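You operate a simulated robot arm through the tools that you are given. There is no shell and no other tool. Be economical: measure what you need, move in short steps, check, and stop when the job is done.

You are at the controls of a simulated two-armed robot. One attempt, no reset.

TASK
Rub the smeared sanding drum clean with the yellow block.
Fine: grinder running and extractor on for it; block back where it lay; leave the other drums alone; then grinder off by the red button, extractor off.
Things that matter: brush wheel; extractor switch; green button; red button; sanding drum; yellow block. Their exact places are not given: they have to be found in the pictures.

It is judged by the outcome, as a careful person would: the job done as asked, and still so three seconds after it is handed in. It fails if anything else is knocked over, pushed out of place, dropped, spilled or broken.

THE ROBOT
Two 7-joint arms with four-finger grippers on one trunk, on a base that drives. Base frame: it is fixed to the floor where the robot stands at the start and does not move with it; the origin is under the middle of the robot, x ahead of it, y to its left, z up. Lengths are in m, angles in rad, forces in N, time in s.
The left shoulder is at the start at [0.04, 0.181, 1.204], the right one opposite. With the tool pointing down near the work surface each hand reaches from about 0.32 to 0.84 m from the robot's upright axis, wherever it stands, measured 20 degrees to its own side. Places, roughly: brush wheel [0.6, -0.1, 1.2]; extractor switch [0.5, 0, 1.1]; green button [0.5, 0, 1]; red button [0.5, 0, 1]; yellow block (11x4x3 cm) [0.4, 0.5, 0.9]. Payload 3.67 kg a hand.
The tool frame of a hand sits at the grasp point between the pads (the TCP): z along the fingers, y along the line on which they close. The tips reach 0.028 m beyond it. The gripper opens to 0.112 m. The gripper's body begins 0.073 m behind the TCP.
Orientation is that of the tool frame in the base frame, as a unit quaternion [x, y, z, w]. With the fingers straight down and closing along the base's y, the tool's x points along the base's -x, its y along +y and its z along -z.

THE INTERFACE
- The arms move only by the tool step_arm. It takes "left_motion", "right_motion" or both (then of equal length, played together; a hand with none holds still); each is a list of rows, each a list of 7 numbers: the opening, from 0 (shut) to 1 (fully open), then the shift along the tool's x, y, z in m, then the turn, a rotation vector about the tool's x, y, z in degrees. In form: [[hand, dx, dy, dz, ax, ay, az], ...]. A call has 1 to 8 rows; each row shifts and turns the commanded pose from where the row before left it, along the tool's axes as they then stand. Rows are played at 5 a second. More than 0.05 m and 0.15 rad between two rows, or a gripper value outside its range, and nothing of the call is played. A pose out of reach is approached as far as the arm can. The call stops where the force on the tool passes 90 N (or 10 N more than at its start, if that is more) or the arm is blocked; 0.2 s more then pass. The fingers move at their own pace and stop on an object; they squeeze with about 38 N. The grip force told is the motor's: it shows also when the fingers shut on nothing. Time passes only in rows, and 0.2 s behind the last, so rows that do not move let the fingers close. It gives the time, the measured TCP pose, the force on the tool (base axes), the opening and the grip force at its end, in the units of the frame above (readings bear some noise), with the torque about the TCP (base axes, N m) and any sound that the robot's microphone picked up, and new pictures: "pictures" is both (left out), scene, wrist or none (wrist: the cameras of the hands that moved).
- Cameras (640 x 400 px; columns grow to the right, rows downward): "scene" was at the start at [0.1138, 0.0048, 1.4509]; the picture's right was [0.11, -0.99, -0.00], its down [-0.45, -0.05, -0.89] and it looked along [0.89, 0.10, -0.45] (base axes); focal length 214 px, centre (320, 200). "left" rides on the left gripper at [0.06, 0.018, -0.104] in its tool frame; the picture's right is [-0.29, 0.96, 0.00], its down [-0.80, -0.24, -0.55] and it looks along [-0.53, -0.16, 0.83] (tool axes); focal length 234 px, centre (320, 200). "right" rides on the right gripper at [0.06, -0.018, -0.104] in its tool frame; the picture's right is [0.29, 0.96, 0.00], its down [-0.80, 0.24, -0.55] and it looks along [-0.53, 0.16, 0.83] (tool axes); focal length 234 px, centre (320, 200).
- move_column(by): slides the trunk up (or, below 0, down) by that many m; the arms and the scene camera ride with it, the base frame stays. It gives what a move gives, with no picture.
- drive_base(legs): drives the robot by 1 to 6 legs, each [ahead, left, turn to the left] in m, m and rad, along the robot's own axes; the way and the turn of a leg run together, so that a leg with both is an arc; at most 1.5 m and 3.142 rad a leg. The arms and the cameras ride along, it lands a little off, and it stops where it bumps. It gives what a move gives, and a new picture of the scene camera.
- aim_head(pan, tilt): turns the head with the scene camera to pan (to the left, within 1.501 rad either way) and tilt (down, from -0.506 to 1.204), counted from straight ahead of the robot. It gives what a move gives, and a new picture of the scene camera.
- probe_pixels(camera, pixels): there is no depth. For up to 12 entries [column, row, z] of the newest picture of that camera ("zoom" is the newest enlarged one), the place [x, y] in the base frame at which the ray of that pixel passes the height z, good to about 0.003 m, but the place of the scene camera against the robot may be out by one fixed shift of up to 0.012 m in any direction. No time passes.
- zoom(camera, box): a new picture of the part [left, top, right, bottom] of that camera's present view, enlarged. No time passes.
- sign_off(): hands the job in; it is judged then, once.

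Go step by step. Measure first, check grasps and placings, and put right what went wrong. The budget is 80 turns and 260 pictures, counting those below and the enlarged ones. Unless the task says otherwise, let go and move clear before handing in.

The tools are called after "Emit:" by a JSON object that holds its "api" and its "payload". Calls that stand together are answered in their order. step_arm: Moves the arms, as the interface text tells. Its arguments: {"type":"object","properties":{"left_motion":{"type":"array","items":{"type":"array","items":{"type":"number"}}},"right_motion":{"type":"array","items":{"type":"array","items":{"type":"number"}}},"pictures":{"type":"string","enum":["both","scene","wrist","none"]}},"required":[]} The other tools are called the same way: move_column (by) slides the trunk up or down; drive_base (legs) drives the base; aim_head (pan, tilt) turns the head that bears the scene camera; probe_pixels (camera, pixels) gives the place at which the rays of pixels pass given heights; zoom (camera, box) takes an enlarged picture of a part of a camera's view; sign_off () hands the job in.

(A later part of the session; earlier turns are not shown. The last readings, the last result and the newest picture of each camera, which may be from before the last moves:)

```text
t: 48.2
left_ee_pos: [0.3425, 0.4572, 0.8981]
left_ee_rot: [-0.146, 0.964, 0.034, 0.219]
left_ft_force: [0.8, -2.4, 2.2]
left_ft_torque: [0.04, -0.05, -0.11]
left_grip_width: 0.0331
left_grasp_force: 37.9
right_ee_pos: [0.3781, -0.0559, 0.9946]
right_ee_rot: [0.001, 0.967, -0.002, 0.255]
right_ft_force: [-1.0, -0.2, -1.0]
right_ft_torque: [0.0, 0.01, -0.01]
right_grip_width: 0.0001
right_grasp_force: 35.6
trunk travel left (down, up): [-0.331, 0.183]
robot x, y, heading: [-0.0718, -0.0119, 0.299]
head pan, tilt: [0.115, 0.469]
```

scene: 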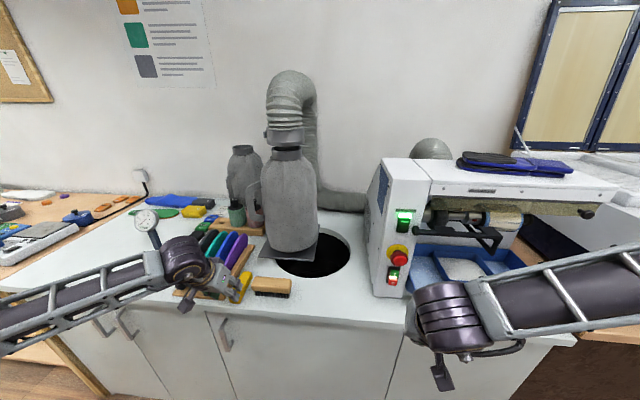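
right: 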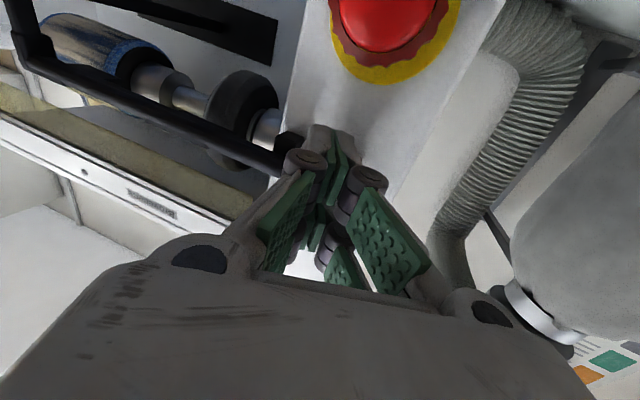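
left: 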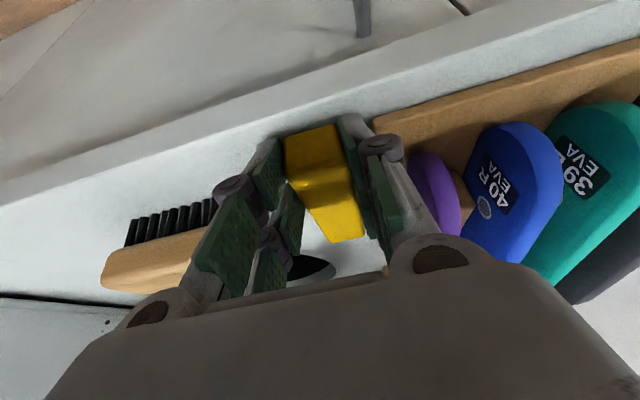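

Gripped: width 33 mm, 38 N. I note the lay pose (0.3425, 0.4572, 0.8981) and lift straight up.

Emit:
{"api": "step_arm", "payload": {"left_motion": [[0, -0.0172, 0, -0.0361, 0, 0, 0], [0, -0.0172, 0, -0.0361, 0, 0, 0]], "pictures": "wrist"}}

Emit:
{"api": "move_column", "payload": {"by": 0.14}}

```text
t: 48.8
left_ee_pos: [0.3437, 0.4572, 0.9774]
left_ee_rot: [-0.147, 0.964, 0.033, 0.218]
left_ft_force: [-0.1, -1.0, -1.8]
left_ft_torque: [0.0, -0.01, -0.01]
left_grip_width: 0.0332
left_grasp_force: 37.7
right_ee_pos: [0.3778, -0.0568, 0.9947]
right_ee_rot: [0.002, 0.967, -0.003, 0.255]
right_ft_force: [-0.2, -0.1, 0.3]
right_ft_torque: [0.04, -0.01, -0.01]
right_grip_width: 0.0
right_grasp_force: 35.4
trunk travel left (down, up): [-0.331, 0.183]
robot x, y, heading: [-0.0719, -0.0178, 0.301]
head pan, tilt: [0.115, 0.469]
```

left: 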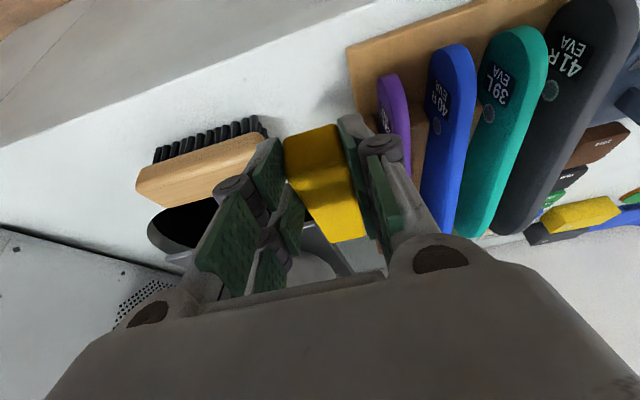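

```text
t: 50.5
left_ee_pos: [0.343, 0.4572, 1.1193]
left_ee_rot: [-0.147, 0.964, 0.033, 0.218]
left_ft_force: [-0.8, 0.5, -1.1]
left_ft_torque: [0.02, 0.05, -0.04]
left_grip_width: 0.0332
left_grasp_force: 37.3
right_ee_pos: [0.3781, -0.0556, 1.1362]
right_ee_rot: [0.002, 0.967, -0.003, 0.256]
right_ft_force: [0.2, 0.3, -0.2]
right_ft_torque: [-0.04, 0.0, 0.0]
right_grip_width: 0.0
right_grasp_force: 36.0
trunk travel left (down, up): [-0.471, 0.043]
robot x, y, heading: [-0.0706, -0.0158, 0.3]
head pan, tilt: [0.115, 0.469]
```

The block is held firmly. I back off 0.15 m and drive right 0.6 m so the drum comes before the left hand, shifting the hand inward meanwhile.

Emit:
{"api": "drive_base", "payload": {"legs": [[-0.15, 0, 0], [0, -0.6, 0]]}}

Emit:
{"api": "step_arm", "payload": {"left_motion": [[0, 0, -0.04, 0, 0, 0, 0], [0, 0, -0.04, 0, 0, 0, 0], [0, 0, -0.04, 0, 0, 0, 0], [0, -0.0215, -0.03, -0.0452, 0, 0, 0]], "pictures": "both"}}

```text
t: 55.0
left_ee_pos: [0.3768, -0.1561, 1.1192]
left_ee_rot: [-0.149, 0.964, 0.033, 0.219]
left_ft_force: [-0.5, -0.7, -1.2]
left_ft_torque: [-0.02, 0.06, 0.0]
left_grip_width: 0.0333
left_grasp_force: 37.8
right_ee_pos: [0.4106, -0.6686, 1.1352]
right_ee_rot: [0.0, 0.967, -0.003, 0.255]
right_ft_force: [-0.9, 0.4, 0.2]
right_ft_torque: [-0.03, -0.01, -0.03]
right_grip_width: 0.0
right_grasp_force: 35.4
trunk travel left (down, up): [-0.471, 0.043]
robot x, y, heading: [-0.0372, -0.6346, 0.304]
head pan, tilt: [0.115, 0.469]
```

scene: 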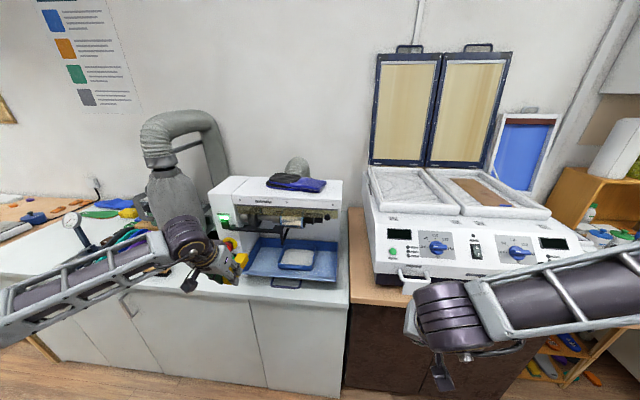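

```text
refused: row 4 steps farther than a row can; nothing moved
```

The drive went well; the block's far end is clear at u≈0.41, v≈−0.26. Shifting the hand to the drum and raising it.

Emit:
{"api": "step_arm", "payload": {"left_motion": [[0, 0, -0.04, 0, 0, 0, 0], [0, 0, -0.04, 0, 0, 0, 0], [0, 0, -0.04, 0, 0, 0, 0], [0, 0, -0.034, 0, 0, 0, 0], [0, -0.0127, 0, -0.0267, 0, 0, 0], [0, -0.0127, 0, -0.0267, 0, 0, 0]], "pictures": "both"}}

Emit:
{"api": "zoom", "payload": {"camera": "left", "box": [120, 40, 440, 240]}}

Emit:
{"api": "zoom", "payload": {"camera": "scene", "box": [200, 160, 360, 300]}}

```text
t: 56.4
left_ee_pos: [0.4218, -0.3029, 1.1766]
left_ee_rot: [-0.147, 0.964, 0.032, 0.218]
left_ft_force: [0.5, -0.9, -1.4]
left_ft_torque: [0.0, 0.02, 0.0]
left_grip_width: 0.0334
left_grasp_force: 37.9
right_ee_pos: [0.4094, -0.671, 1.1364]
right_ee_rot: [0.0, 0.967, -0.002, 0.256]
right_ft_force: [0.3, 0.1, -1.1]
right_ft_torque: [0.01, -0.02, -0.01]
right_grip_width: 0.0
right_grasp_force: 36.3
trunk travel left (down, up): [-0.471, 0.043]
robot x, y, heading: [-0.0373, -0.6326, 0.304]
head pan, tilt: [0.115, 0.469]
```

scene: 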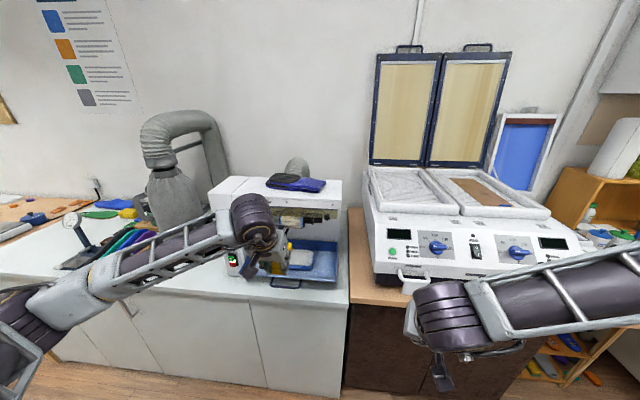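
left: 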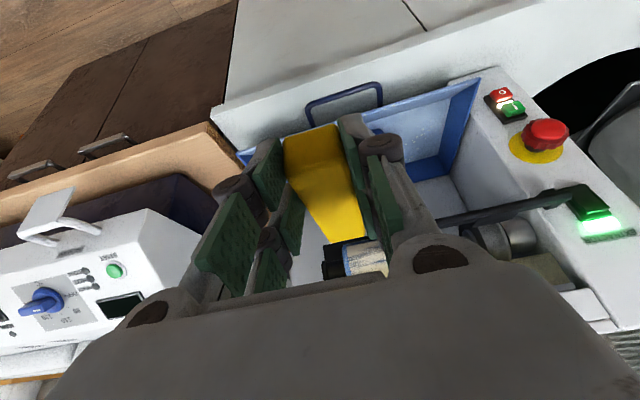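

```text
2.00 times, centred on (280, 140) of left
```

zoom: 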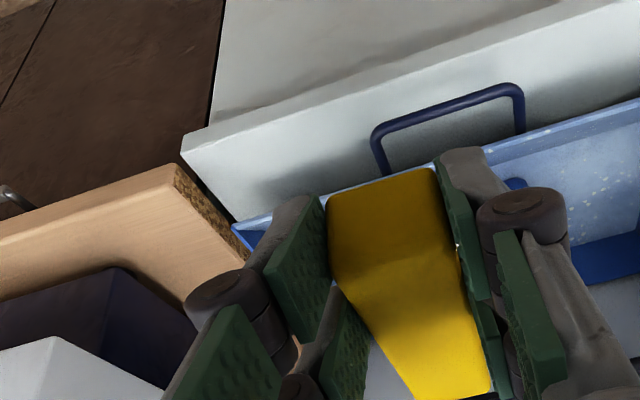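

```text
2.86 times, centred on (280, 230) of scene
```

zoom: 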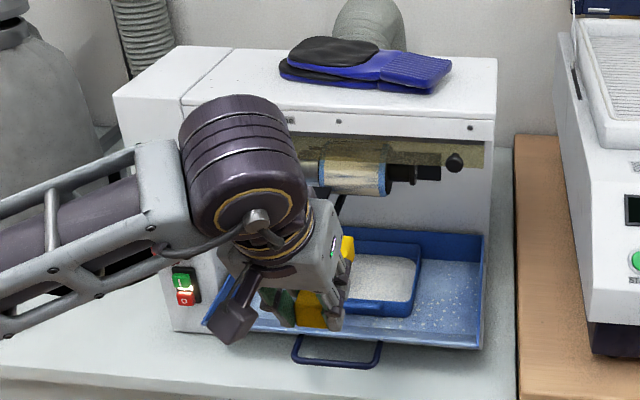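

The drum is visible ahead of the block at left-camera (365,258). Measuring it again from both cameras.

Emit:
{"api": "probe_pixels", "payload": {"camera": "left", "pixels": [[345, 260, 1.17], [345, 260, 1.15], [386, 255, 1.17], [386, 255, 1.15], [365, 240, 1.17], [365, 240, 1.15], [338, 235, 1.16], [367, 234, 1.16]]}}

Emit:
{"api": "probe_pixels", "payload": {"camera": "zoom", "pixels": [[322, 175, 1.15], [322, 175, 1.17], [383, 180, 1.15], [383, 180, 1.17], [352, 162, 1.19], [352, 193, 1.12], [352, 178, 1.15]]}}

```text
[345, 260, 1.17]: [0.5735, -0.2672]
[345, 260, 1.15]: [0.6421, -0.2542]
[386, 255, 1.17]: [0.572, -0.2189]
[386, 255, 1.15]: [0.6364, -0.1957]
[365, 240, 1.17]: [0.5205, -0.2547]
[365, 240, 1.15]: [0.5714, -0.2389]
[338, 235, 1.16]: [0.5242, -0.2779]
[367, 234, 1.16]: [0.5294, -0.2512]
```

```text
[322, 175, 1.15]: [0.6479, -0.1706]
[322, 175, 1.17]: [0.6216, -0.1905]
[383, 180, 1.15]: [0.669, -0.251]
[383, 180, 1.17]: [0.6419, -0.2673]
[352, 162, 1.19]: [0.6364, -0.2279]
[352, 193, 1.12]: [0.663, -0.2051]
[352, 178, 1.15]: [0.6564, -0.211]
```

Consistent estimates now: drum v −0.43…−0.35, front at u≈0.566, axis z≈1.15. I centre the block at v −0.39 and go forward 12 cm at TCP z 1.177, then look.

Emit:
{"api": "step_arm", "payload": {"left_motion": [[0, 0, 0.022, 0, 0, 0, 0], [0, -0.0361, 0, 0.0172, 0, 0, 0], [0, -0.0361, 0, 0.0172, 0, 0, 0], [0, -0.0316, 0, 0.015, 0, 0, 0]], "pictures": "both"}}

Emit:
{"api": "zoom", "payload": {"camera": "left", "box": [240, 120, 480, 270]}}

Emit:
{"api": "zoom", "payload": {"camera": "scene", "box": [220, 170, 340, 280]}}

```text
t: 57.4
left_ee_pos: [0.525, -0.2472, 1.1764]
left_ee_rot: [-0.148, 0.964, 0.034, 0.219]
left_ft_force: [0.3, 0.9, -1.4]
left_ft_torque: [-0.06, 0.04, -0.04]
left_grip_width: 0.0335
left_grasp_force: 38.0
right_ee_pos: [0.4122, -0.6695, 1.136]
right_ee_rot: [0.0, 0.967, -0.003, 0.256]
right_ft_force: [-0.4, -0.1, -0.4]
right_ft_torque: [0.0, 0.01, 0.02]
right_grip_width: 0.0001
right_grasp_force: 36.2
trunk travel left (down, up): [-0.471, 0.043]
robot x, y, heading: [-0.0368, -0.6332, 0.3]
head pan, tilt: [0.115, 0.469]
```

scene: 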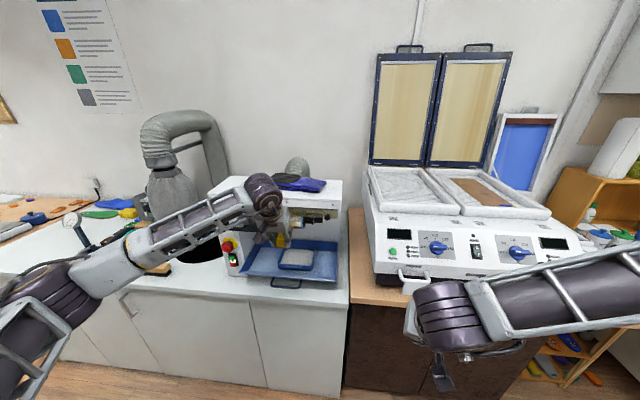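
left: 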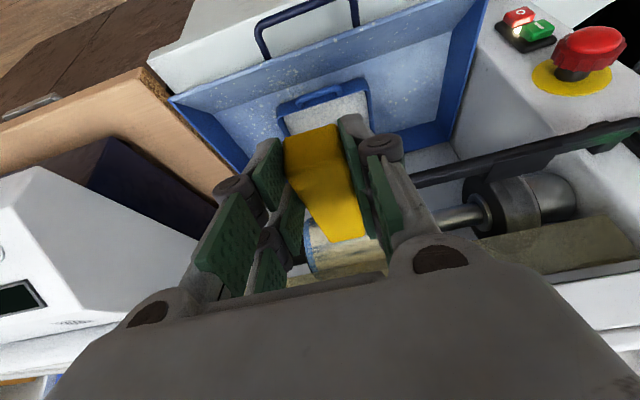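

```text
2.67 times, centred on (360, 195) of left
```

zoom: 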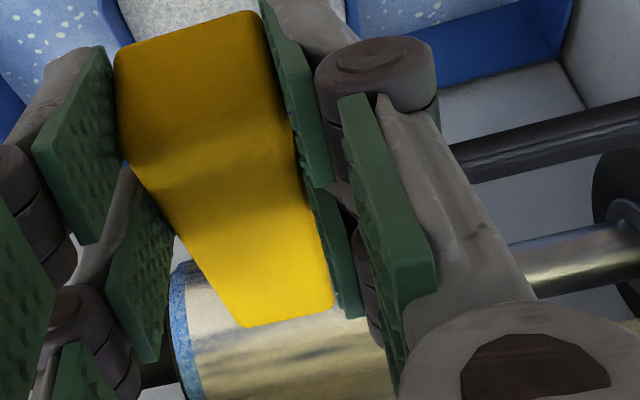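

```text
3.64 times, centred on (280, 225) of scene
```

zoom: 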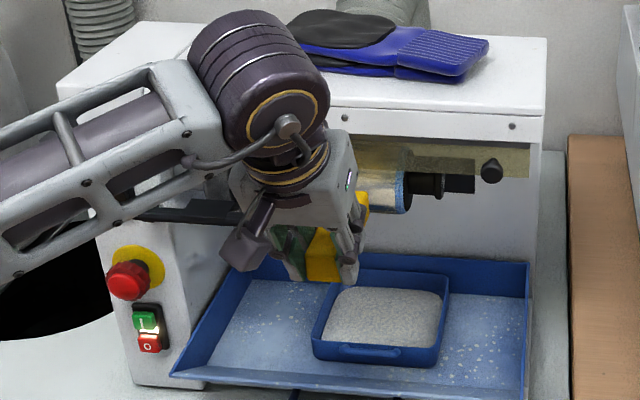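

The block's end is just before the smeared drum, blue right rim at zoom (180,330), and nothing else is near. Advancing gently to touch.

Emit:
{"api": "step_arm", "payload": {"left_motion": [[0, -0.009, 0, 0.0043, 0, 0, 0], [0, -0.009, 0, 0.0043, 0, 0, 0], [0, -0.0045, 0, 0.0021, 0, 0, 0]], "pictures": "wrist"}}

Emit:
{"api": "zoom", "payload": {"camera": "left", "box": [240, 150, 480, 300]}}

```text
t: 58.1
left_ee_pos: [0.5493, -0.2399, 1.18]
left_ee_rot: [-0.149, 0.963, 0.034, 0.222]
left_ft_force: [-0.2, -0.5, -0.7]
left_ft_torque: [0.04, 0.07, -0.01]
left_grip_width: 0.0334
left_grasp_force: 37.6
right_ee_pos: [0.4119, -0.6696, 1.1359]
right_ee_rot: [-0.001, 0.967, -0.003, 0.256]
right_ft_force: [0.9, 0.2, 0.2]
right_ft_torque: [0.0, 0.01, 0.0]
right_grip_width: 0.0
right_grasp_force: 35.6
trunk travel left (down, up): [-0.471, 0.043]
robot x, y, heading: [-0.0372, -0.6325, 0.303]
head pan, tilt: [0.115, 0.469]
```

left: 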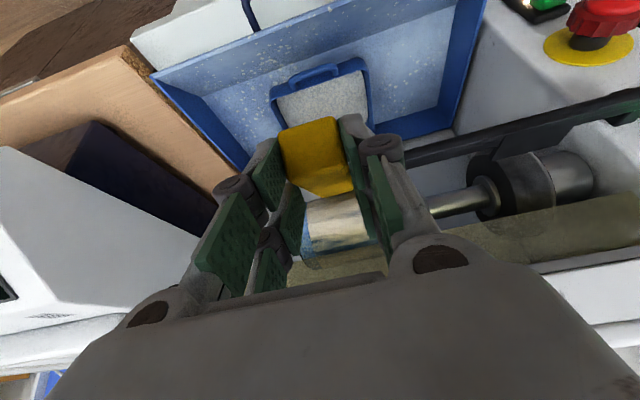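

```text
2.67 times, centred on (360, 225) of left
```

zoom: 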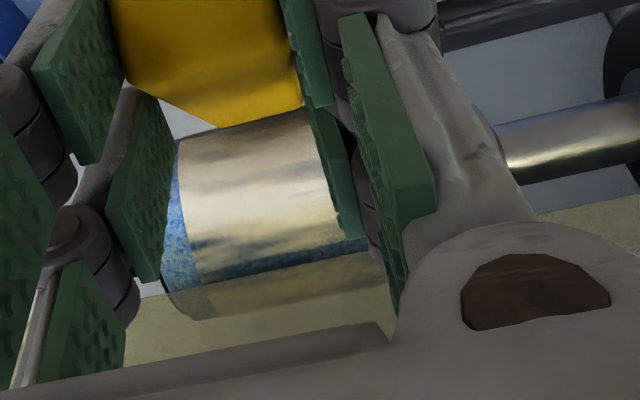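

The block's visible top has become much shorter (ends at row 190 rather than 240): the spinning drum has tipped it in the grip. I'll look before doing anything else.

Emit:
{"api": "zoom", "payload": {"camera": "scene", "box": [230, 180, 320, 270]}}

Emit:
{"api": "zoom", "payload": {"camera": "left", "box": [250, 90, 410, 210]}}

```text
4.44 times, centred on (275, 225) of scene
```

zoom: 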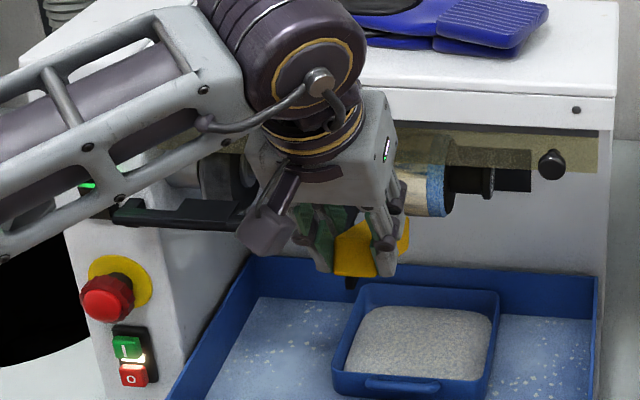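

```text
3.33 times, centred on (330, 150) of left
```

zoom: 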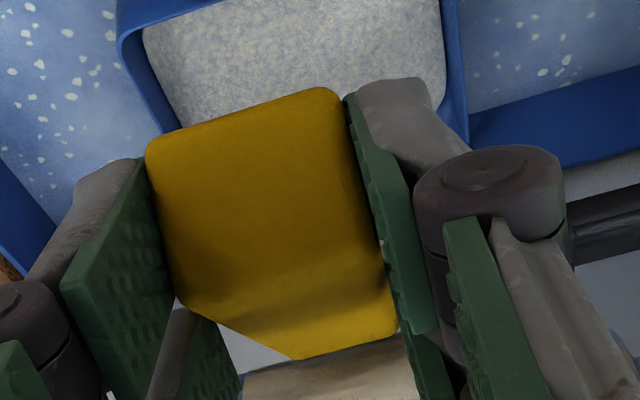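

The block has pitched front-down in the grip: the drum's front runs downwards and I came on too stiffly. I'll retreat 5 cm and tilt the hand further forward to bring the block level again, then touch much more lightly.

Emit:
{"api": "step_arm", "payload": {"left_motion": [[0, 0.0361, 0, -0.0172, 0, 0, 0], [0, 0.0271, 0, -0.0129, 0, 0, 0], [0, 0, 0, 0, 0, -8.5, 0], [0, 0, 0, 0, 0, -8.5, 0], [0, 0, 0, 0, 0, -8.5, 0]], "pictures": "both"}}

Emit:
{"api": "zoom", "payload": {"camera": "scene", "box": [220, 170, 320, 270]}}

Emit:
{"api": "zoom", "payload": {"camera": "left", "box": [220, 90, 440, 270]}}

```text
t: 59.4
left_ee_pos: [0.4819, -0.2619, 1.1791]
left_ee_rot: [-0.137, 0.891, 0.065, 0.427]
left_ft_force: [0.2, -0.1, -0.7]
left_ft_torque: [-0.01, 0.06, -0.01]
left_grip_width: 0.0335
left_grasp_force: 38.4
right_ee_pos: [0.4111, -0.6707, 1.1354]
right_ee_rot: [0.0, 0.966, -0.004, 0.257]
right_ft_force: [0.7, -0.7, -1.2]
right_ft_torque: [0.01, -0.01, 0.01]
right_grip_width: 0.0
right_grasp_force: 36.2
trunk travel left (down, up): [-0.471, 0.043]
robot x, y, heading: [-0.0339, -0.6289, 0.302]
head pan, tilt: [0.115, 0.469]
```

scene: 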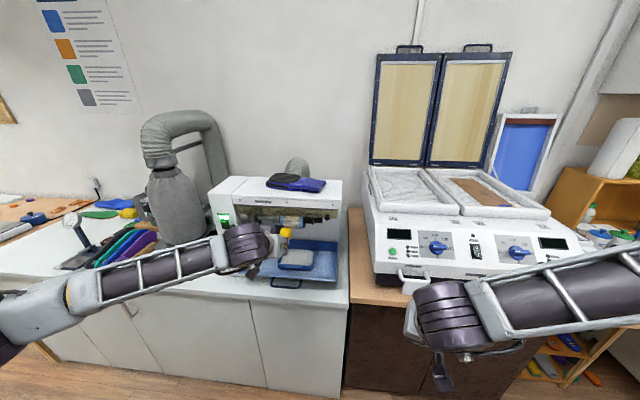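
left: 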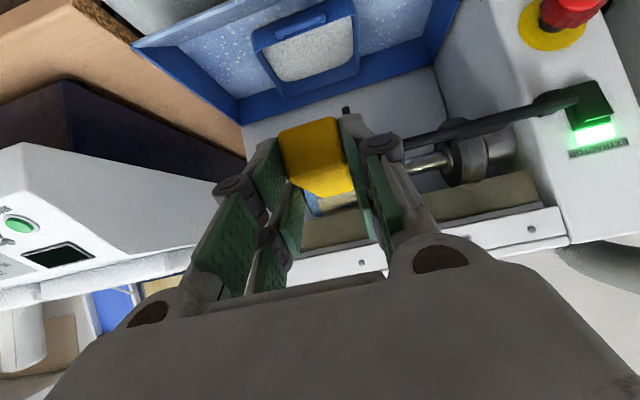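

```text
4.00 times, centred on (270, 220) of scene
```

zoom: 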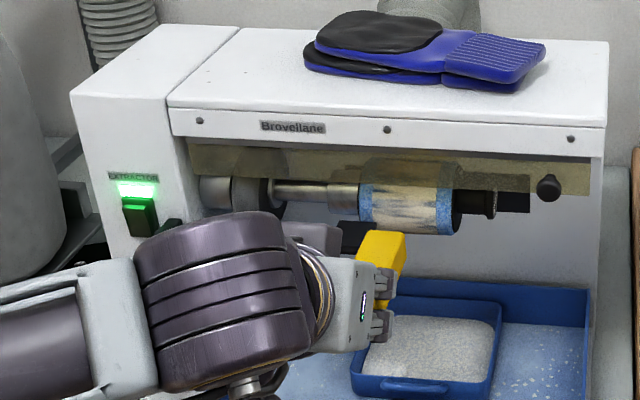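

```text
2.22 times, centred on (330, 180) of left
```

zoom: 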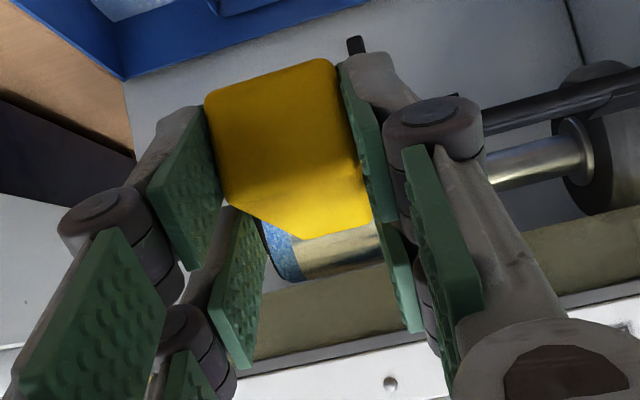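

The drum already shows much blue where the block touched, so it works, and the block is level again (hand tilt 51°). I tilt 8.5° more so the block points slightly up (drag then pushes along it), then approach to just short of contact.

Emit:
{"api": "step_arm", "payload": {"left_motion": [[0, 0, 0, 0, 0, -8.5, 0], [0, -0.0127, 0, 0.0215, 0, 0, 0], [0, -0.0076, 0, 0.0129, 0, 0, 0], [0, -0.0025, 0, 0.0043, 0, 0, 0]], "pictures": "wrist"}}

Emit:
{"api": "zoom", "payload": {"camera": "left", "box": [220, 90, 440, 270]}}

```text
t: 60.4
left_ee_pos: [0.525, -0.2491, 1.1777]
left_ee_rot: [-0.132, 0.857, 0.076, 0.492]
left_ft_force: [-0.3, -0.6, 0.1]
left_ft_torque: [-0.01, 0.03, -0.01]
left_grip_width: 0.0334
left_grasp_force: 37.8
right_ee_pos: [0.4112, -0.671, 1.1371]
right_ee_rot: [0.0, 0.967, -0.003, 0.257]
right_ft_force: [0.4, 0.2, 0.0]
right_ft_torque: [0.01, 0.01, 0.01]
right_grip_width: 0.0
right_grasp_force: 36.0
trunk travel left (down, up): [-0.471, 0.043]
robot x, y, heading: [-0.0371, -0.6269, 0.303]
head pan, tilt: [0.115, 0.469]
```

left: 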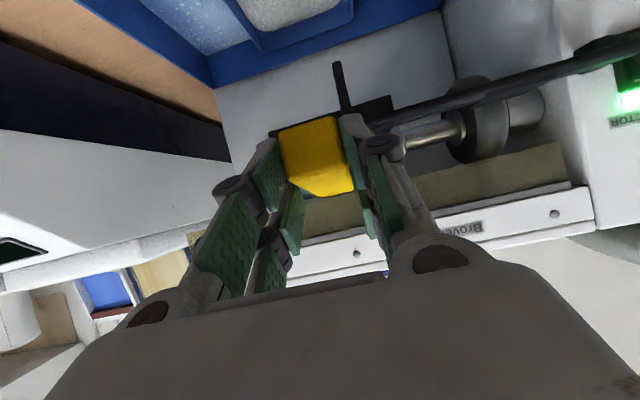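

```text
2.22 times, centred on (330, 180) of left
```

zoom: 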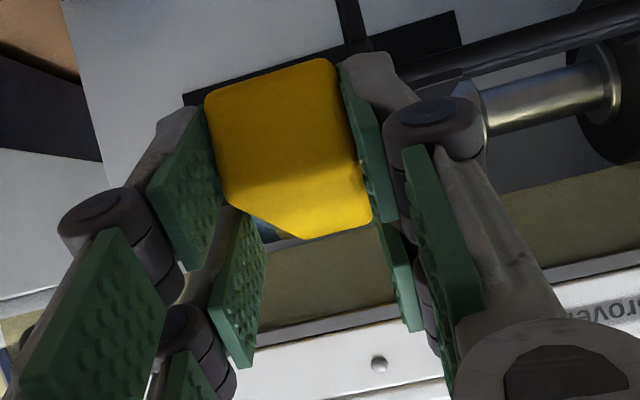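

Emit:
{"api": "step_arm", "payload": {"left_motion": [[0, -0.001, 0, 0.0017, 0, 0, 0], [0, -0.001, 0, 0.0017, 0, 0, 0], [0, -0.001, 0, 0.0017, 0, 0, 0], [0, -0.001, 0, 0.0017, 0, 0, 0]], "pictures": "none"}}

```text
t: 61.4
left_ee_pos: [0.5311, -0.2466, 1.1787]
left_ee_rot: [-0.132, 0.858, 0.075, 0.491]
left_ft_force: [-5.2, -1.5, -4.3]
left_ft_torque: [0.03, -0.15, -0.09]
left_grip_width: 0.0337
left_grasp_force: 38.1
right_ee_pos: [0.4097, -0.6727, 1.1357]
right_ee_rot: [0.001, 0.966, -0.002, 0.257]
right_ft_force: [-0.3, -0.3, -0.2]
right_ft_torque: [-0.02, 0.01, -0.01]
right_grip_width: 0.0001
right_grasp_force: 35.7
trunk travel left (down, up): [-0.471, 0.043]
robot x, y, heading: [-0.0399, -0.6331, 0.303]
head pan, tilt: [0.115, 0.469]
```

Light contact: 5 N back, 4 N down. Now sweeping the block along the drum to the left.

Emit:
{"api": "step_arm", "payload": {"left_motion": [[0, 0, 0, 0, 0, 0, 0], [0, 0, 0.004, 0, 0, 0, 0], [0, 0, 0.004, 0, 0, 0, 0], [0, 0, 0.004, 0, 0, 0, 0], [0, 0, 0.004, 0, 0, 0, 0], [0, 0, 0.004, 0, 0, 0, 0], [0, 0, 0.004, 0, 0, 0, 0], [0, 0, 0.003, 0, 0, 0, 0]], "pictures": "wrist"}}

```text
t: 63.1
left_ee_pos: [0.5241, -0.222, 1.1796]
left_ee_rot: [-0.131, 0.858, 0.075, 0.492]
left_ft_force: [-7.6, -2.6, -1.8]
left_ft_torque: [-0.11, 0.33, -0.04]
left_grip_width: 0.0333
left_grasp_force: 38.0
right_ee_pos: [0.4107, -0.6719, 1.1356]
right_ee_rot: [0.0, 0.967, -0.003, 0.256]
right_ft_force: [0.2, -0.3, -0.4]
right_ft_torque: [0.02, -0.01, 0.01]
right_grip_width: 0.0001
right_grasp_force: 35.8
trunk travel left (down, up): [-0.471, 0.043]
robot x, y, heading: [-0.0398, -0.6313, 0.304]
head pan, tilt: [0.115, 0.469]
```

left: 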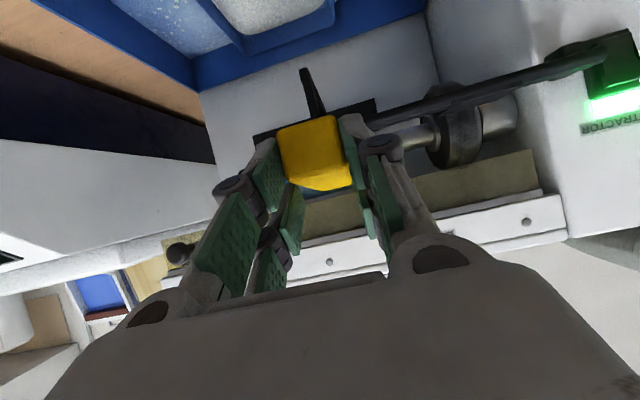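

Contact holds at about 8 N at v≈−0.365. Sweeping back to the right end.

Emit:
{"api": "step_arm", "payload": {"left_motion": [[0, 0, 0.002, 0, 0, 0, 0], [0, 0, 0, 0, 0, 0, 0], [0, 0, -0.008, 0, 0, 0, 0], [0, 0, -0.008, 0, 0, 0, 0], [0, 0, -0.008, 0, 0, 0, 0], [0, 0, -0.008, 0, 0, 0, 0], [0, 0, -0.008, 0, 0, 0, 0], [0, 0, -0.008, 0, 0, 0, 0]], "pictures": "none"}}

Emit:
{"api": "step_arm", "payload": {"left_motion": [[0, 0, -0.005, 0, 0, 0, 0], [0, 0, -0.004, 0, 0, 0, 0], [0, 0, 0, 0, 0, 0, 0], [0, 0, 0, 0, 0, 0, 0]], "pictures": "both"}}

Emit:
{"api": "zoom", "payload": {"camera": "scene", "box": [230, 180, 320, 270]}}

```text
t: 65.0
left_ee_pos: [0.537, -0.2657, 1.1777]
left_ee_rot: [-0.132, 0.857, 0.076, 0.492]
left_ft_force: [-5.0, -1.9, -0.7]
left_ft_torque: [-0.06, 0.23, 0.04]
left_grip_width: 0.0334
left_grasp_force: 37.9
right_ee_pos: [0.4114, -0.6714, 1.1364]
right_ee_rot: [-0.001, 0.967, -0.003, 0.256]
right_ft_force: [-0.2, 1.1, 0.1]
right_ft_torque: [-0.01, 0.0, 0.01]
right_grip_width: 0.0
right_grasp_force: 35.0
trunk travel left (down, up): [-0.471, 0.043]
robot x, y, heading: [-0.0384, -0.6348, 0.305]
head pan, tilt: [0.115, 0.469]
```

```text
t: 66.0
left_ee_pos: [0.5399, -0.274, 1.1803]
left_ee_rot: [-0.131, 0.858, 0.075, 0.491]
left_ft_force: [-6.5, -1.8, -0.5]
left_ft_torque: [-0.08, 0.27, 0.04]
left_grip_width: 0.0335
left_grasp_force: 38.3
right_ee_pos: [0.4103, -0.6708, 1.1357]
right_ee_rot: [0.0, 0.967, -0.002, 0.256]
right_ft_force: [0.7, 0.2, -0.3]
right_ft_torque: [0.0, 0.02, 0.03]
right_grip_width: 0.0004
right_grasp_force: 35.7
trunk travel left (down, up): [-0.471, 0.043]
robot x, y, heading: [-0.0369, -0.6322, 0.302]
head pan, tilt: [0.115, 0.469]
```

scene: 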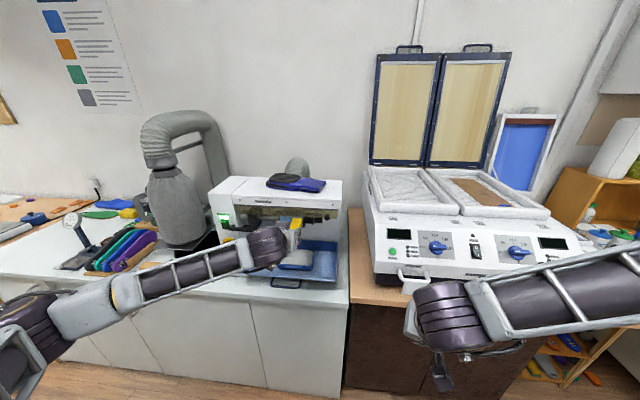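
left: 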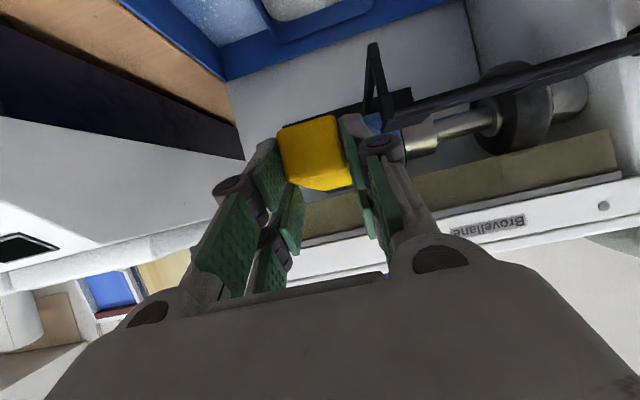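

```text
4.44 times, centred on (275, 225) of scene
```

zoom: 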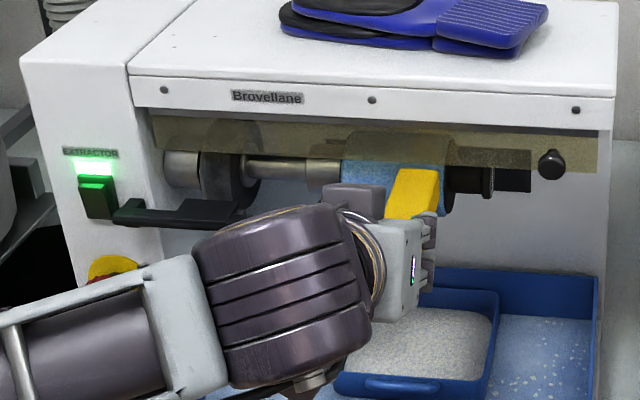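

The drum now shows blue where swept. One more pass from the right rim to the left end for certainty.

Emit:
{"api": "step_arm", "payload": {"left_motion": [[0, 0, -0.004, 0, 0, 0, 0], [0, 0, 0, 0, 0, 0, 0], [0, 0, 0.008, 0, 0, 0, 0], [0, 0, 0.008, 0, 0, 0, 0], [0, 0, 0.008, 0, 0, 0, 0], [0, 0, 0.008, 0, 0, 0, 0], [0, 0, 0.008, 0, 0, 0, 0], [0, 0, 0.008, 0, 0, 0, 0]], "pictures": "none"}}

Emit:
{"api": "step_arm", "payload": {"left_motion": [[0, 0, 0.008, 0, 0, 0, 0], [0, 0, 0.004, 0, 0, 0, 0], [0, 0, 0.0, 0, 0, 0, 0], [0, 0, 0, 0, 0, 0, 0], [0, 0.02, 0, -0.034, 0, 0, 0], [0, 0.02, 0, -0.034, 0, 0, 0], [0, 0.02, 0, -0.034, 0, 0, 0]], "pictures": "both"}}

Emit:
{"api": "zoom", "payload": {"camera": "scene", "box": [230, 180, 320, 270]}}

Emit:
{"api": "zoom", "payload": {"camera": "left", "box": [240, 100, 440, 260]}}

```text
t: 67.8
left_ee_pos: [0.5269, -0.2308, 1.1796]
left_ee_rot: [-0.132, 0.858, 0.074, 0.491]
left_ft_force: [-8.6, -2.1, -2.1]
left_ft_torque: [-0.14, 0.35, -0.01]
left_grip_width: 0.0336
left_grasp_force: 38.0
right_ee_pos: [0.4089, -0.6727, 1.1371]
right_ee_rot: [0.0, 0.966, -0.003, 0.257]
right_ft_force: [0.1, -0.3, -0.6]
right_ft_torque: [0.03, 0.0, 0.01]
right_grip_width: 0.0
right_grasp_force: 35.8
trunk travel left (down, up): [-0.471, 0.043]
robot x, y, heading: [-0.0397, -0.633, 0.306]
head pan, tilt: [0.115, 0.469]
```

```text
t: 69.3
left_ee_pos: [0.4104, -0.2542, 1.1778]
left_ee_rot: [-0.132, 0.858, 0.075, 0.491]
left_ft_force: [-0.2, -0.9, -1.4]
left_ft_torque: [-0.01, 0.04, 0.03]
left_grip_width: 0.0332
left_grasp_force: 38.0
right_ee_pos: [0.4109, -0.6707, 1.1362]
right_ee_rot: [0.0, 0.967, -0.002, 0.256]
right_ft_force: [-0.5, 0.7, -0.3]
right_ft_torque: [0.01, 0.0, 0.01]
right_grip_width: 0.0001
right_grasp_force: 36.3
trunk travel left (down, up): [-0.471, 0.043]
robot x, y, heading: [-0.0361, -0.6297, 0.305]
head pan, tilt: [0.115, 0.469]
```

scene: 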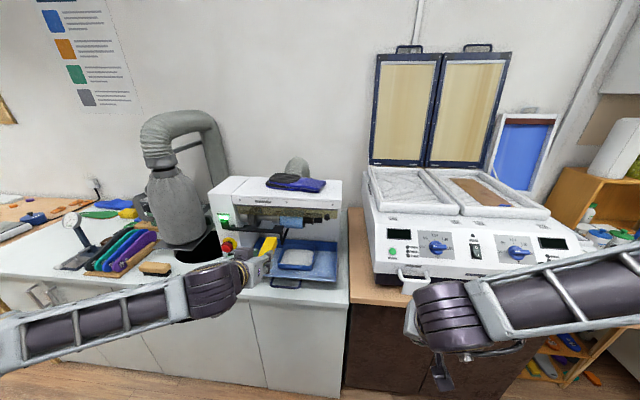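
left: 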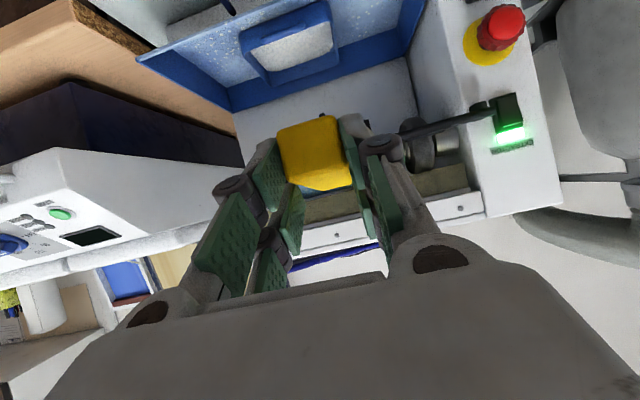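

```text
4.44 times, centred on (275, 225) of scene
```

zoom: 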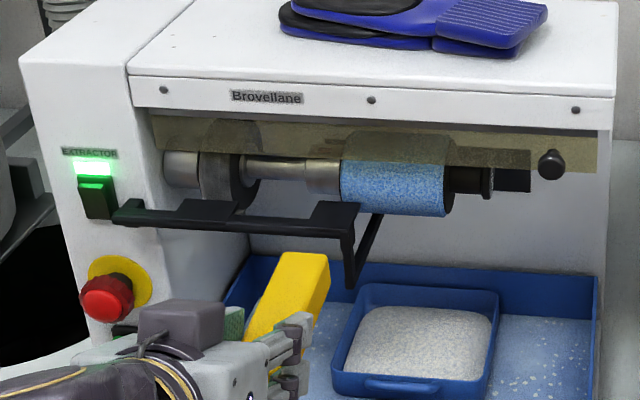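

```text
2.50 times, centred on (340, 180) of left
```

zoom: 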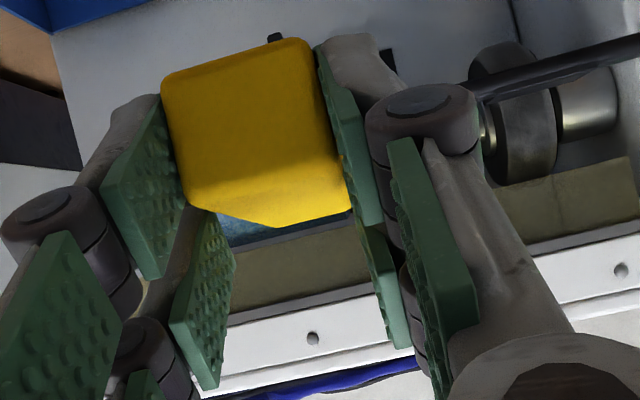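

The whole drum is now clean blue, and the block sits level with the hand at 59°. Driving back to the block's place: left 0.6 m, then ahead 0.1 m.

Emit:
{"api": "drive_base", "payload": {"legs": [[0, 0.596, -0.004], [0.1, 0, 0]]}}

Emit:
{"api": "move_column", "payload": {"by": -0.14}}

```text
t: 73.6
left_ee_pos: [0.3332, 0.339, 1.1791]
left_ee_rot: [-0.128, 0.858, 0.073, 0.491]
left_ft_force: [-0.4, -0.3, 0.2]
left_ft_torque: [-0.01, 0.05, -0.02]
left_grip_width: 0.0335
left_grasp_force: 37.9
right_ee_pos: [0.3294, -0.077, 1.1374]
right_ee_rot: [0.003, 0.967, -0.003, 0.256]
right_ft_force: [0.2, 0.1, 0.1]
right_ft_torque: [0.0, 0.01, -0.03]
right_grip_width: 0.0001
right_grasp_force: 34.8
trunk travel left (down, up): [-0.471, 0.043]
robot x, y, heading: [-0.1137, -0.0332, 0.297]
head pan, tilt: [0.115, 0.469]
```

scene: 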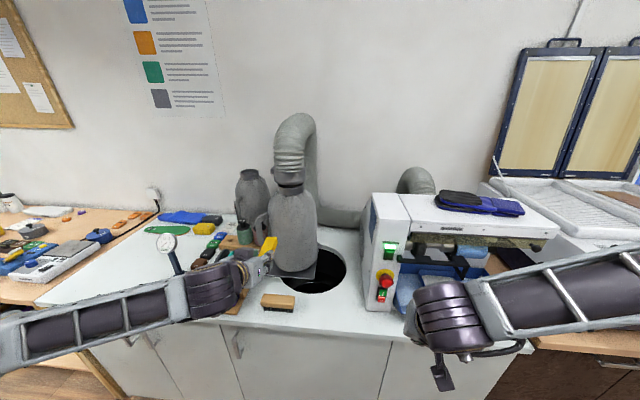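

```text
t: 75.2
left_ee_pos: [0.3328, 0.3393, 1.0368]
left_ee_rot: [-0.128, 0.858, 0.072, 0.492]
left_ft_force: [0.2, -0.4, -1.1]
left_ft_torque: [0.0, 0.04, 0.01]
left_grip_width: 0.0334
left_grasp_force: 37.9
right_ee_pos: [0.3305, -0.0768, 0.9948]
right_ee_rot: [0.003, 0.967, -0.003, 0.256]
right_ft_force: [-0.3, 0.0, 0.0]
right_ft_torque: [-0.05, -0.06, 0.0]
right_grip_width: 0.0002
right_grasp_force: 35.6
trunk travel left (down, up): [-0.331, 0.183]
robot x, y, heading: [-0.1168, -0.0302, 0.296]
head pan, tilt: [0.115, 0.469]
```

Moving the block over its place (target TCP ≈(0.3375, 0.4557)), staying high.

Emit:
{"api": "step_arm", "payload": {"left_motion": [[0, -0.0065, 0.0367, 0.0111, 0, 0, 0], [0, -0.0065, 0.0367, 0.0111, 0, 0, 0], [0, -0.0065, 0.0367, 0.011, 0, 0, 0], [0, 0.0257, 0, 0.0155, 0, 0, 0], [0, 0.0257, 0, 0.0155, 0, 0, 0]], "pictures": "both"}}

Emit:
{"api": "zoom", "payload": {"camera": "scene", "box": [190, 230, 310, 320]}}

```text
t: 76.5
left_ee_pos: [0.3369, 0.4562, 0.977]
left_ee_rot: [-0.128, 0.858, 0.073, 0.492]
left_ft_force: [0.0, 0.5, -1.0]
left_ft_torque: [0.0, 0.03, 0.01]
left_grip_width: 0.0335
left_grasp_force: 38.0
right_ee_pos: [0.3309, -0.0767, 0.9945]
right_ee_rot: [0.004, 0.967, -0.004, 0.255]
right_ft_force: [0.0, -0.7, 0.2]
right_ft_torque: [0.05, -0.03, -0.01]
right_grip_width: 0.0
right_grasp_force: 35.0
trunk travel left (down, up): [-0.331, 0.183]
robot x, y, heading: [-0.1158, -0.0352, 0.296]
head pan, tilt: [0.115, 0.469]
```

scene: 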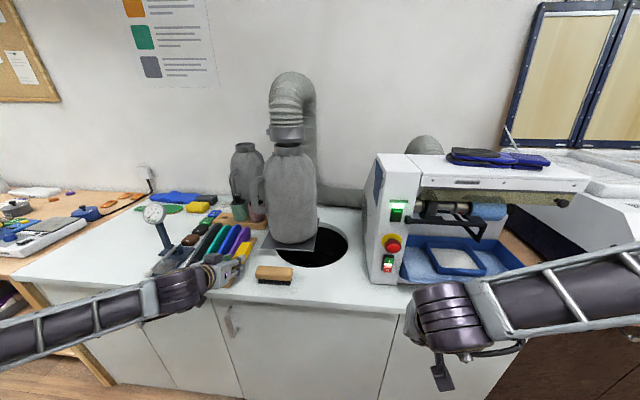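
left: 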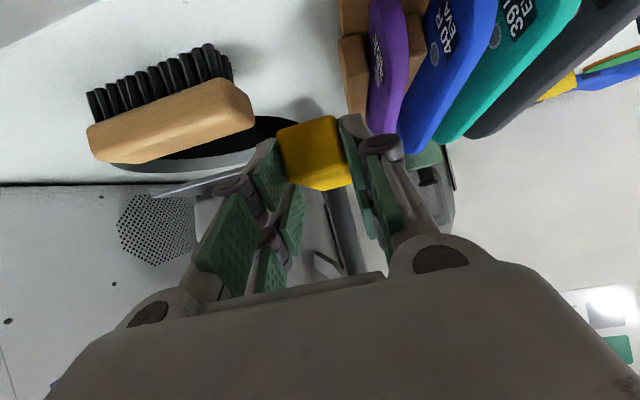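

```text
4.44 times, centred on (250, 275) of scene
```

zoom: 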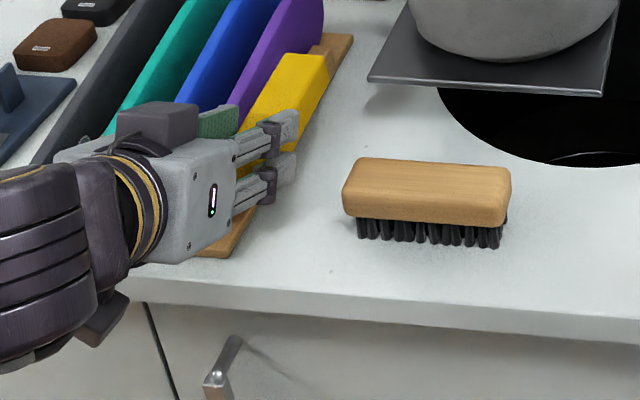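

It is above its old place. Lowering.

Emit:
{"api": "step_arm", "payload": {"left_motion": [[0, 0.0302, 0, 0.0178, 0, 0, 0], [0, 0.0302, 0, 0.0178, 0, 0, 0], [0, 0.0052, 0, 0.003, 0, 0, 0]], "pictures": "both"}}

Emit:
{"api": "zoom", "payload": {"camera": "scene", "box": [190, 230, 310, 320]}}

Emit:
{"api": "zoom", "payload": {"camera": "left", "box": [220, 40, 460, 220]}}

```text
t: 77.2
left_ee_pos: [0.3377, 0.4559, 0.9703]
left_ee_rot: [-0.128, 0.858, 0.073, 0.491]
left_ft_force: [0.4, 0.0, -0.3]
left_ft_torque: [-0.02, 0.14, -0.03]
left_grip_width: 0.0335
left_grasp_force: 37.9
left hand out of reach, approached as far as the arm can: row 1, 2
right_ee_pos: [0.3303, -0.0763, 0.9948]
right_ee_rot: [0.003, 0.967, -0.004, 0.255]
right_ft_force: [0.2, 0.2, 0.2]
right_ft_torque: [0.0, -0.01, 0.0]
right_grip_width: 0.0003
right_grasp_force: 35.2
trunk travel left (down, up): [-0.331, 0.183]
robot x, y, heading: [-0.1201, -0.0326, 0.295]
head pan, tilt: [0.115, 0.469]
```

scene: 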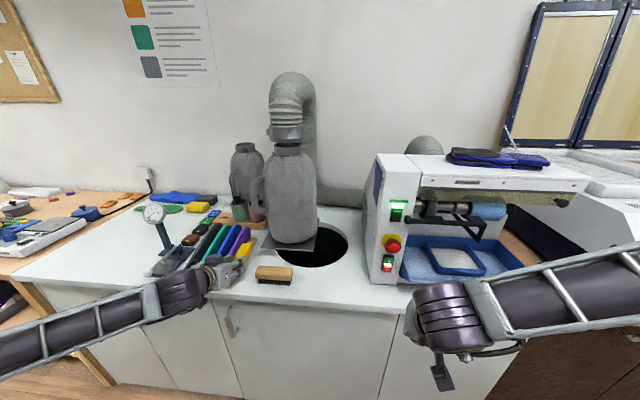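
left: 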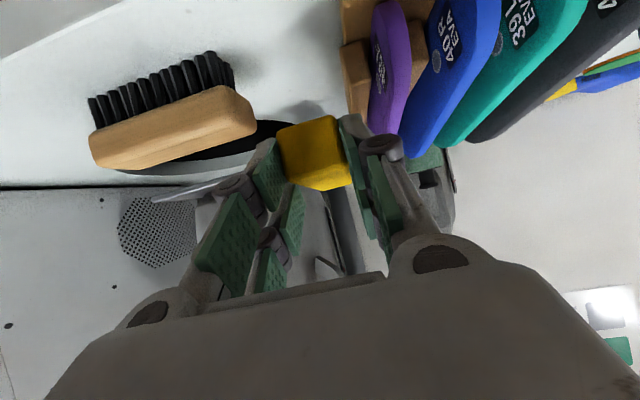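

```text
4.44 times, centred on (250, 275) of scene
```

zoom: 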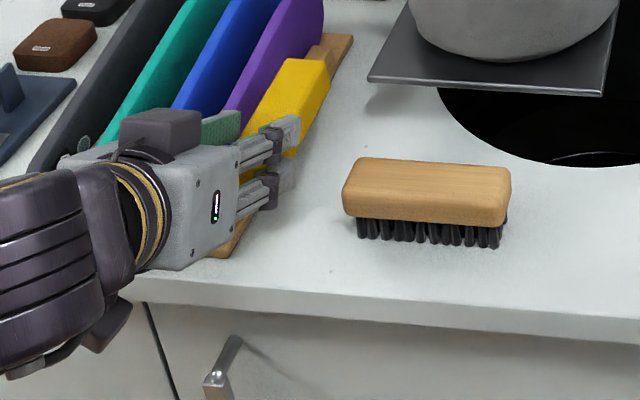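

```text
2.22 times, centred on (340, 130) of left
```

zoom: 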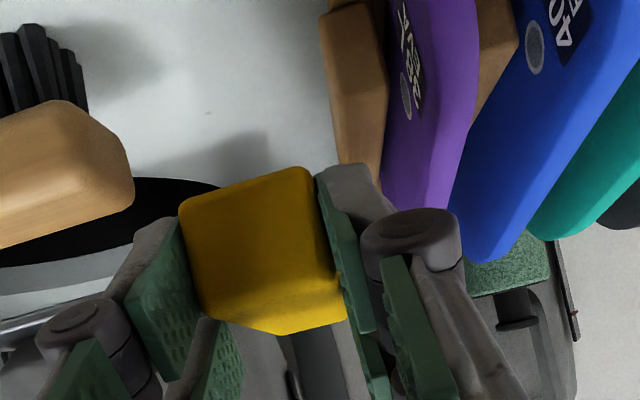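

The arm can't go lower in this posture, so I lower by the trunk instead; forearm and wrist are in front of the bench edge. Down 0.06 m.

Emit:
{"api": "move_column", "payload": {"by": -0.06}}

Emit:
{"api": "step_arm", "payload": {"left_motion": [[0, 0, 0, 0, 0, 0, 0]], "pictures": "both"}}

Emit:
{"api": "zoom", "payload": {"camera": "scene", "box": [190, 210, 310, 300]}}

Emit:
{"api": "zoom", "payload": {"camera": "left", "box": [220, 40, 460, 220]}}

```text
t: 78.2
left_ee_pos: [0.3378, 0.4554, 0.9118]
left_ee_rot: [-0.128, 0.858, 0.073, 0.492]
left_ft_force: [0.8, -0.2, -1.1]
left_ft_torque: [-0.02, 0.05, -0.02]
left_grip_width: 0.0334
left_grasp_force: 37.5
right_ee_pos: [0.3307, -0.076, 0.9347]
right_ee_rot: [0.003, 0.967, -0.003, 0.256]
right_ft_force: [0.4, 0.4, 0.4]
right_ft_torque: [-0.01, 0.01, 0.0]
right_grip_width: 0.0001
right_grasp_force: 35.5
trunk travel left (down, up): [-0.271, 0.243]
robot x, y, heading: [-0.1215, -0.0346, 0.293]
head pan, tilt: [0.115, 0.469]
```

```text
t: 78.7
left_ee_pos: [0.3367, 0.4553, 0.9121]
left_ee_rot: [-0.128, 0.859, 0.073, 0.491]
left_ft_force: [0.2, 0.0, -0.2]
left_ft_torque: [0.0, 0.05, 0.01]
left_grip_width: 0.0334
left_grasp_force: 37.9
right_ee_pos: [0.3304, -0.0763, 0.9354]
right_ee_rot: [0.003, 0.967, -0.003, 0.255]
right_ft_force: [-0.6, 1.0, -0.9]
right_ft_torque: [-0.01, 0.01, 0.01]
right_grip_width: 0.0001
right_grasp_force: 36.0
trunk travel left (down, up): [-0.271, 0.243]
robot x, y, heading: [-0.1175, -0.0349, 0.298]
head pan, tilt: [0.115, 0.469]
```

scene: 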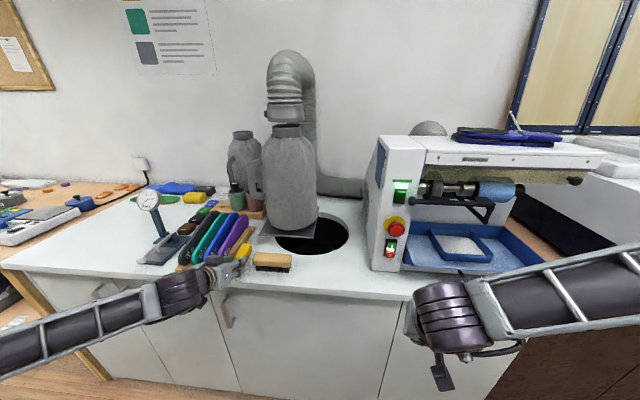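
left: 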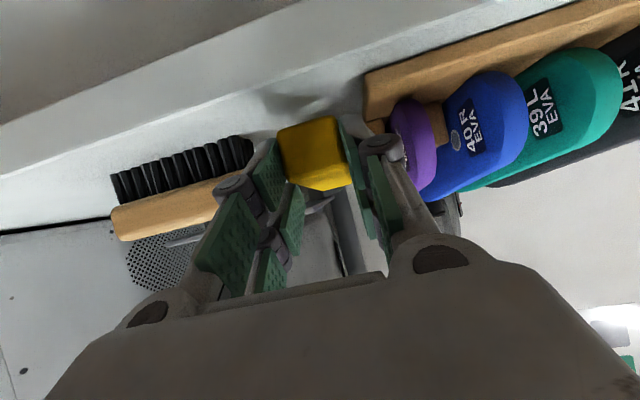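

```text
4.44 times, centred on (250, 255) of scene
```

zoom: 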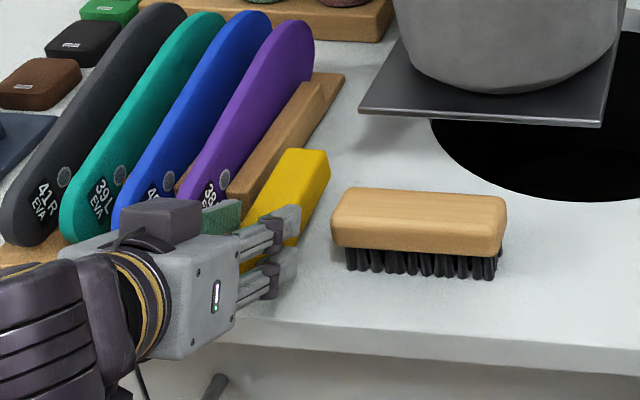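

```text
2.22 times, centred on (340, 130) of left
```

zoom: 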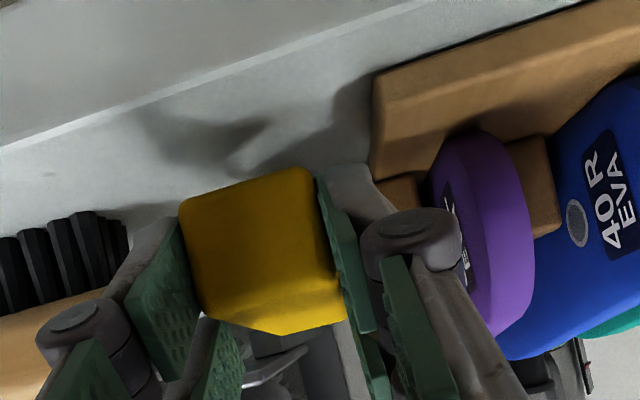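

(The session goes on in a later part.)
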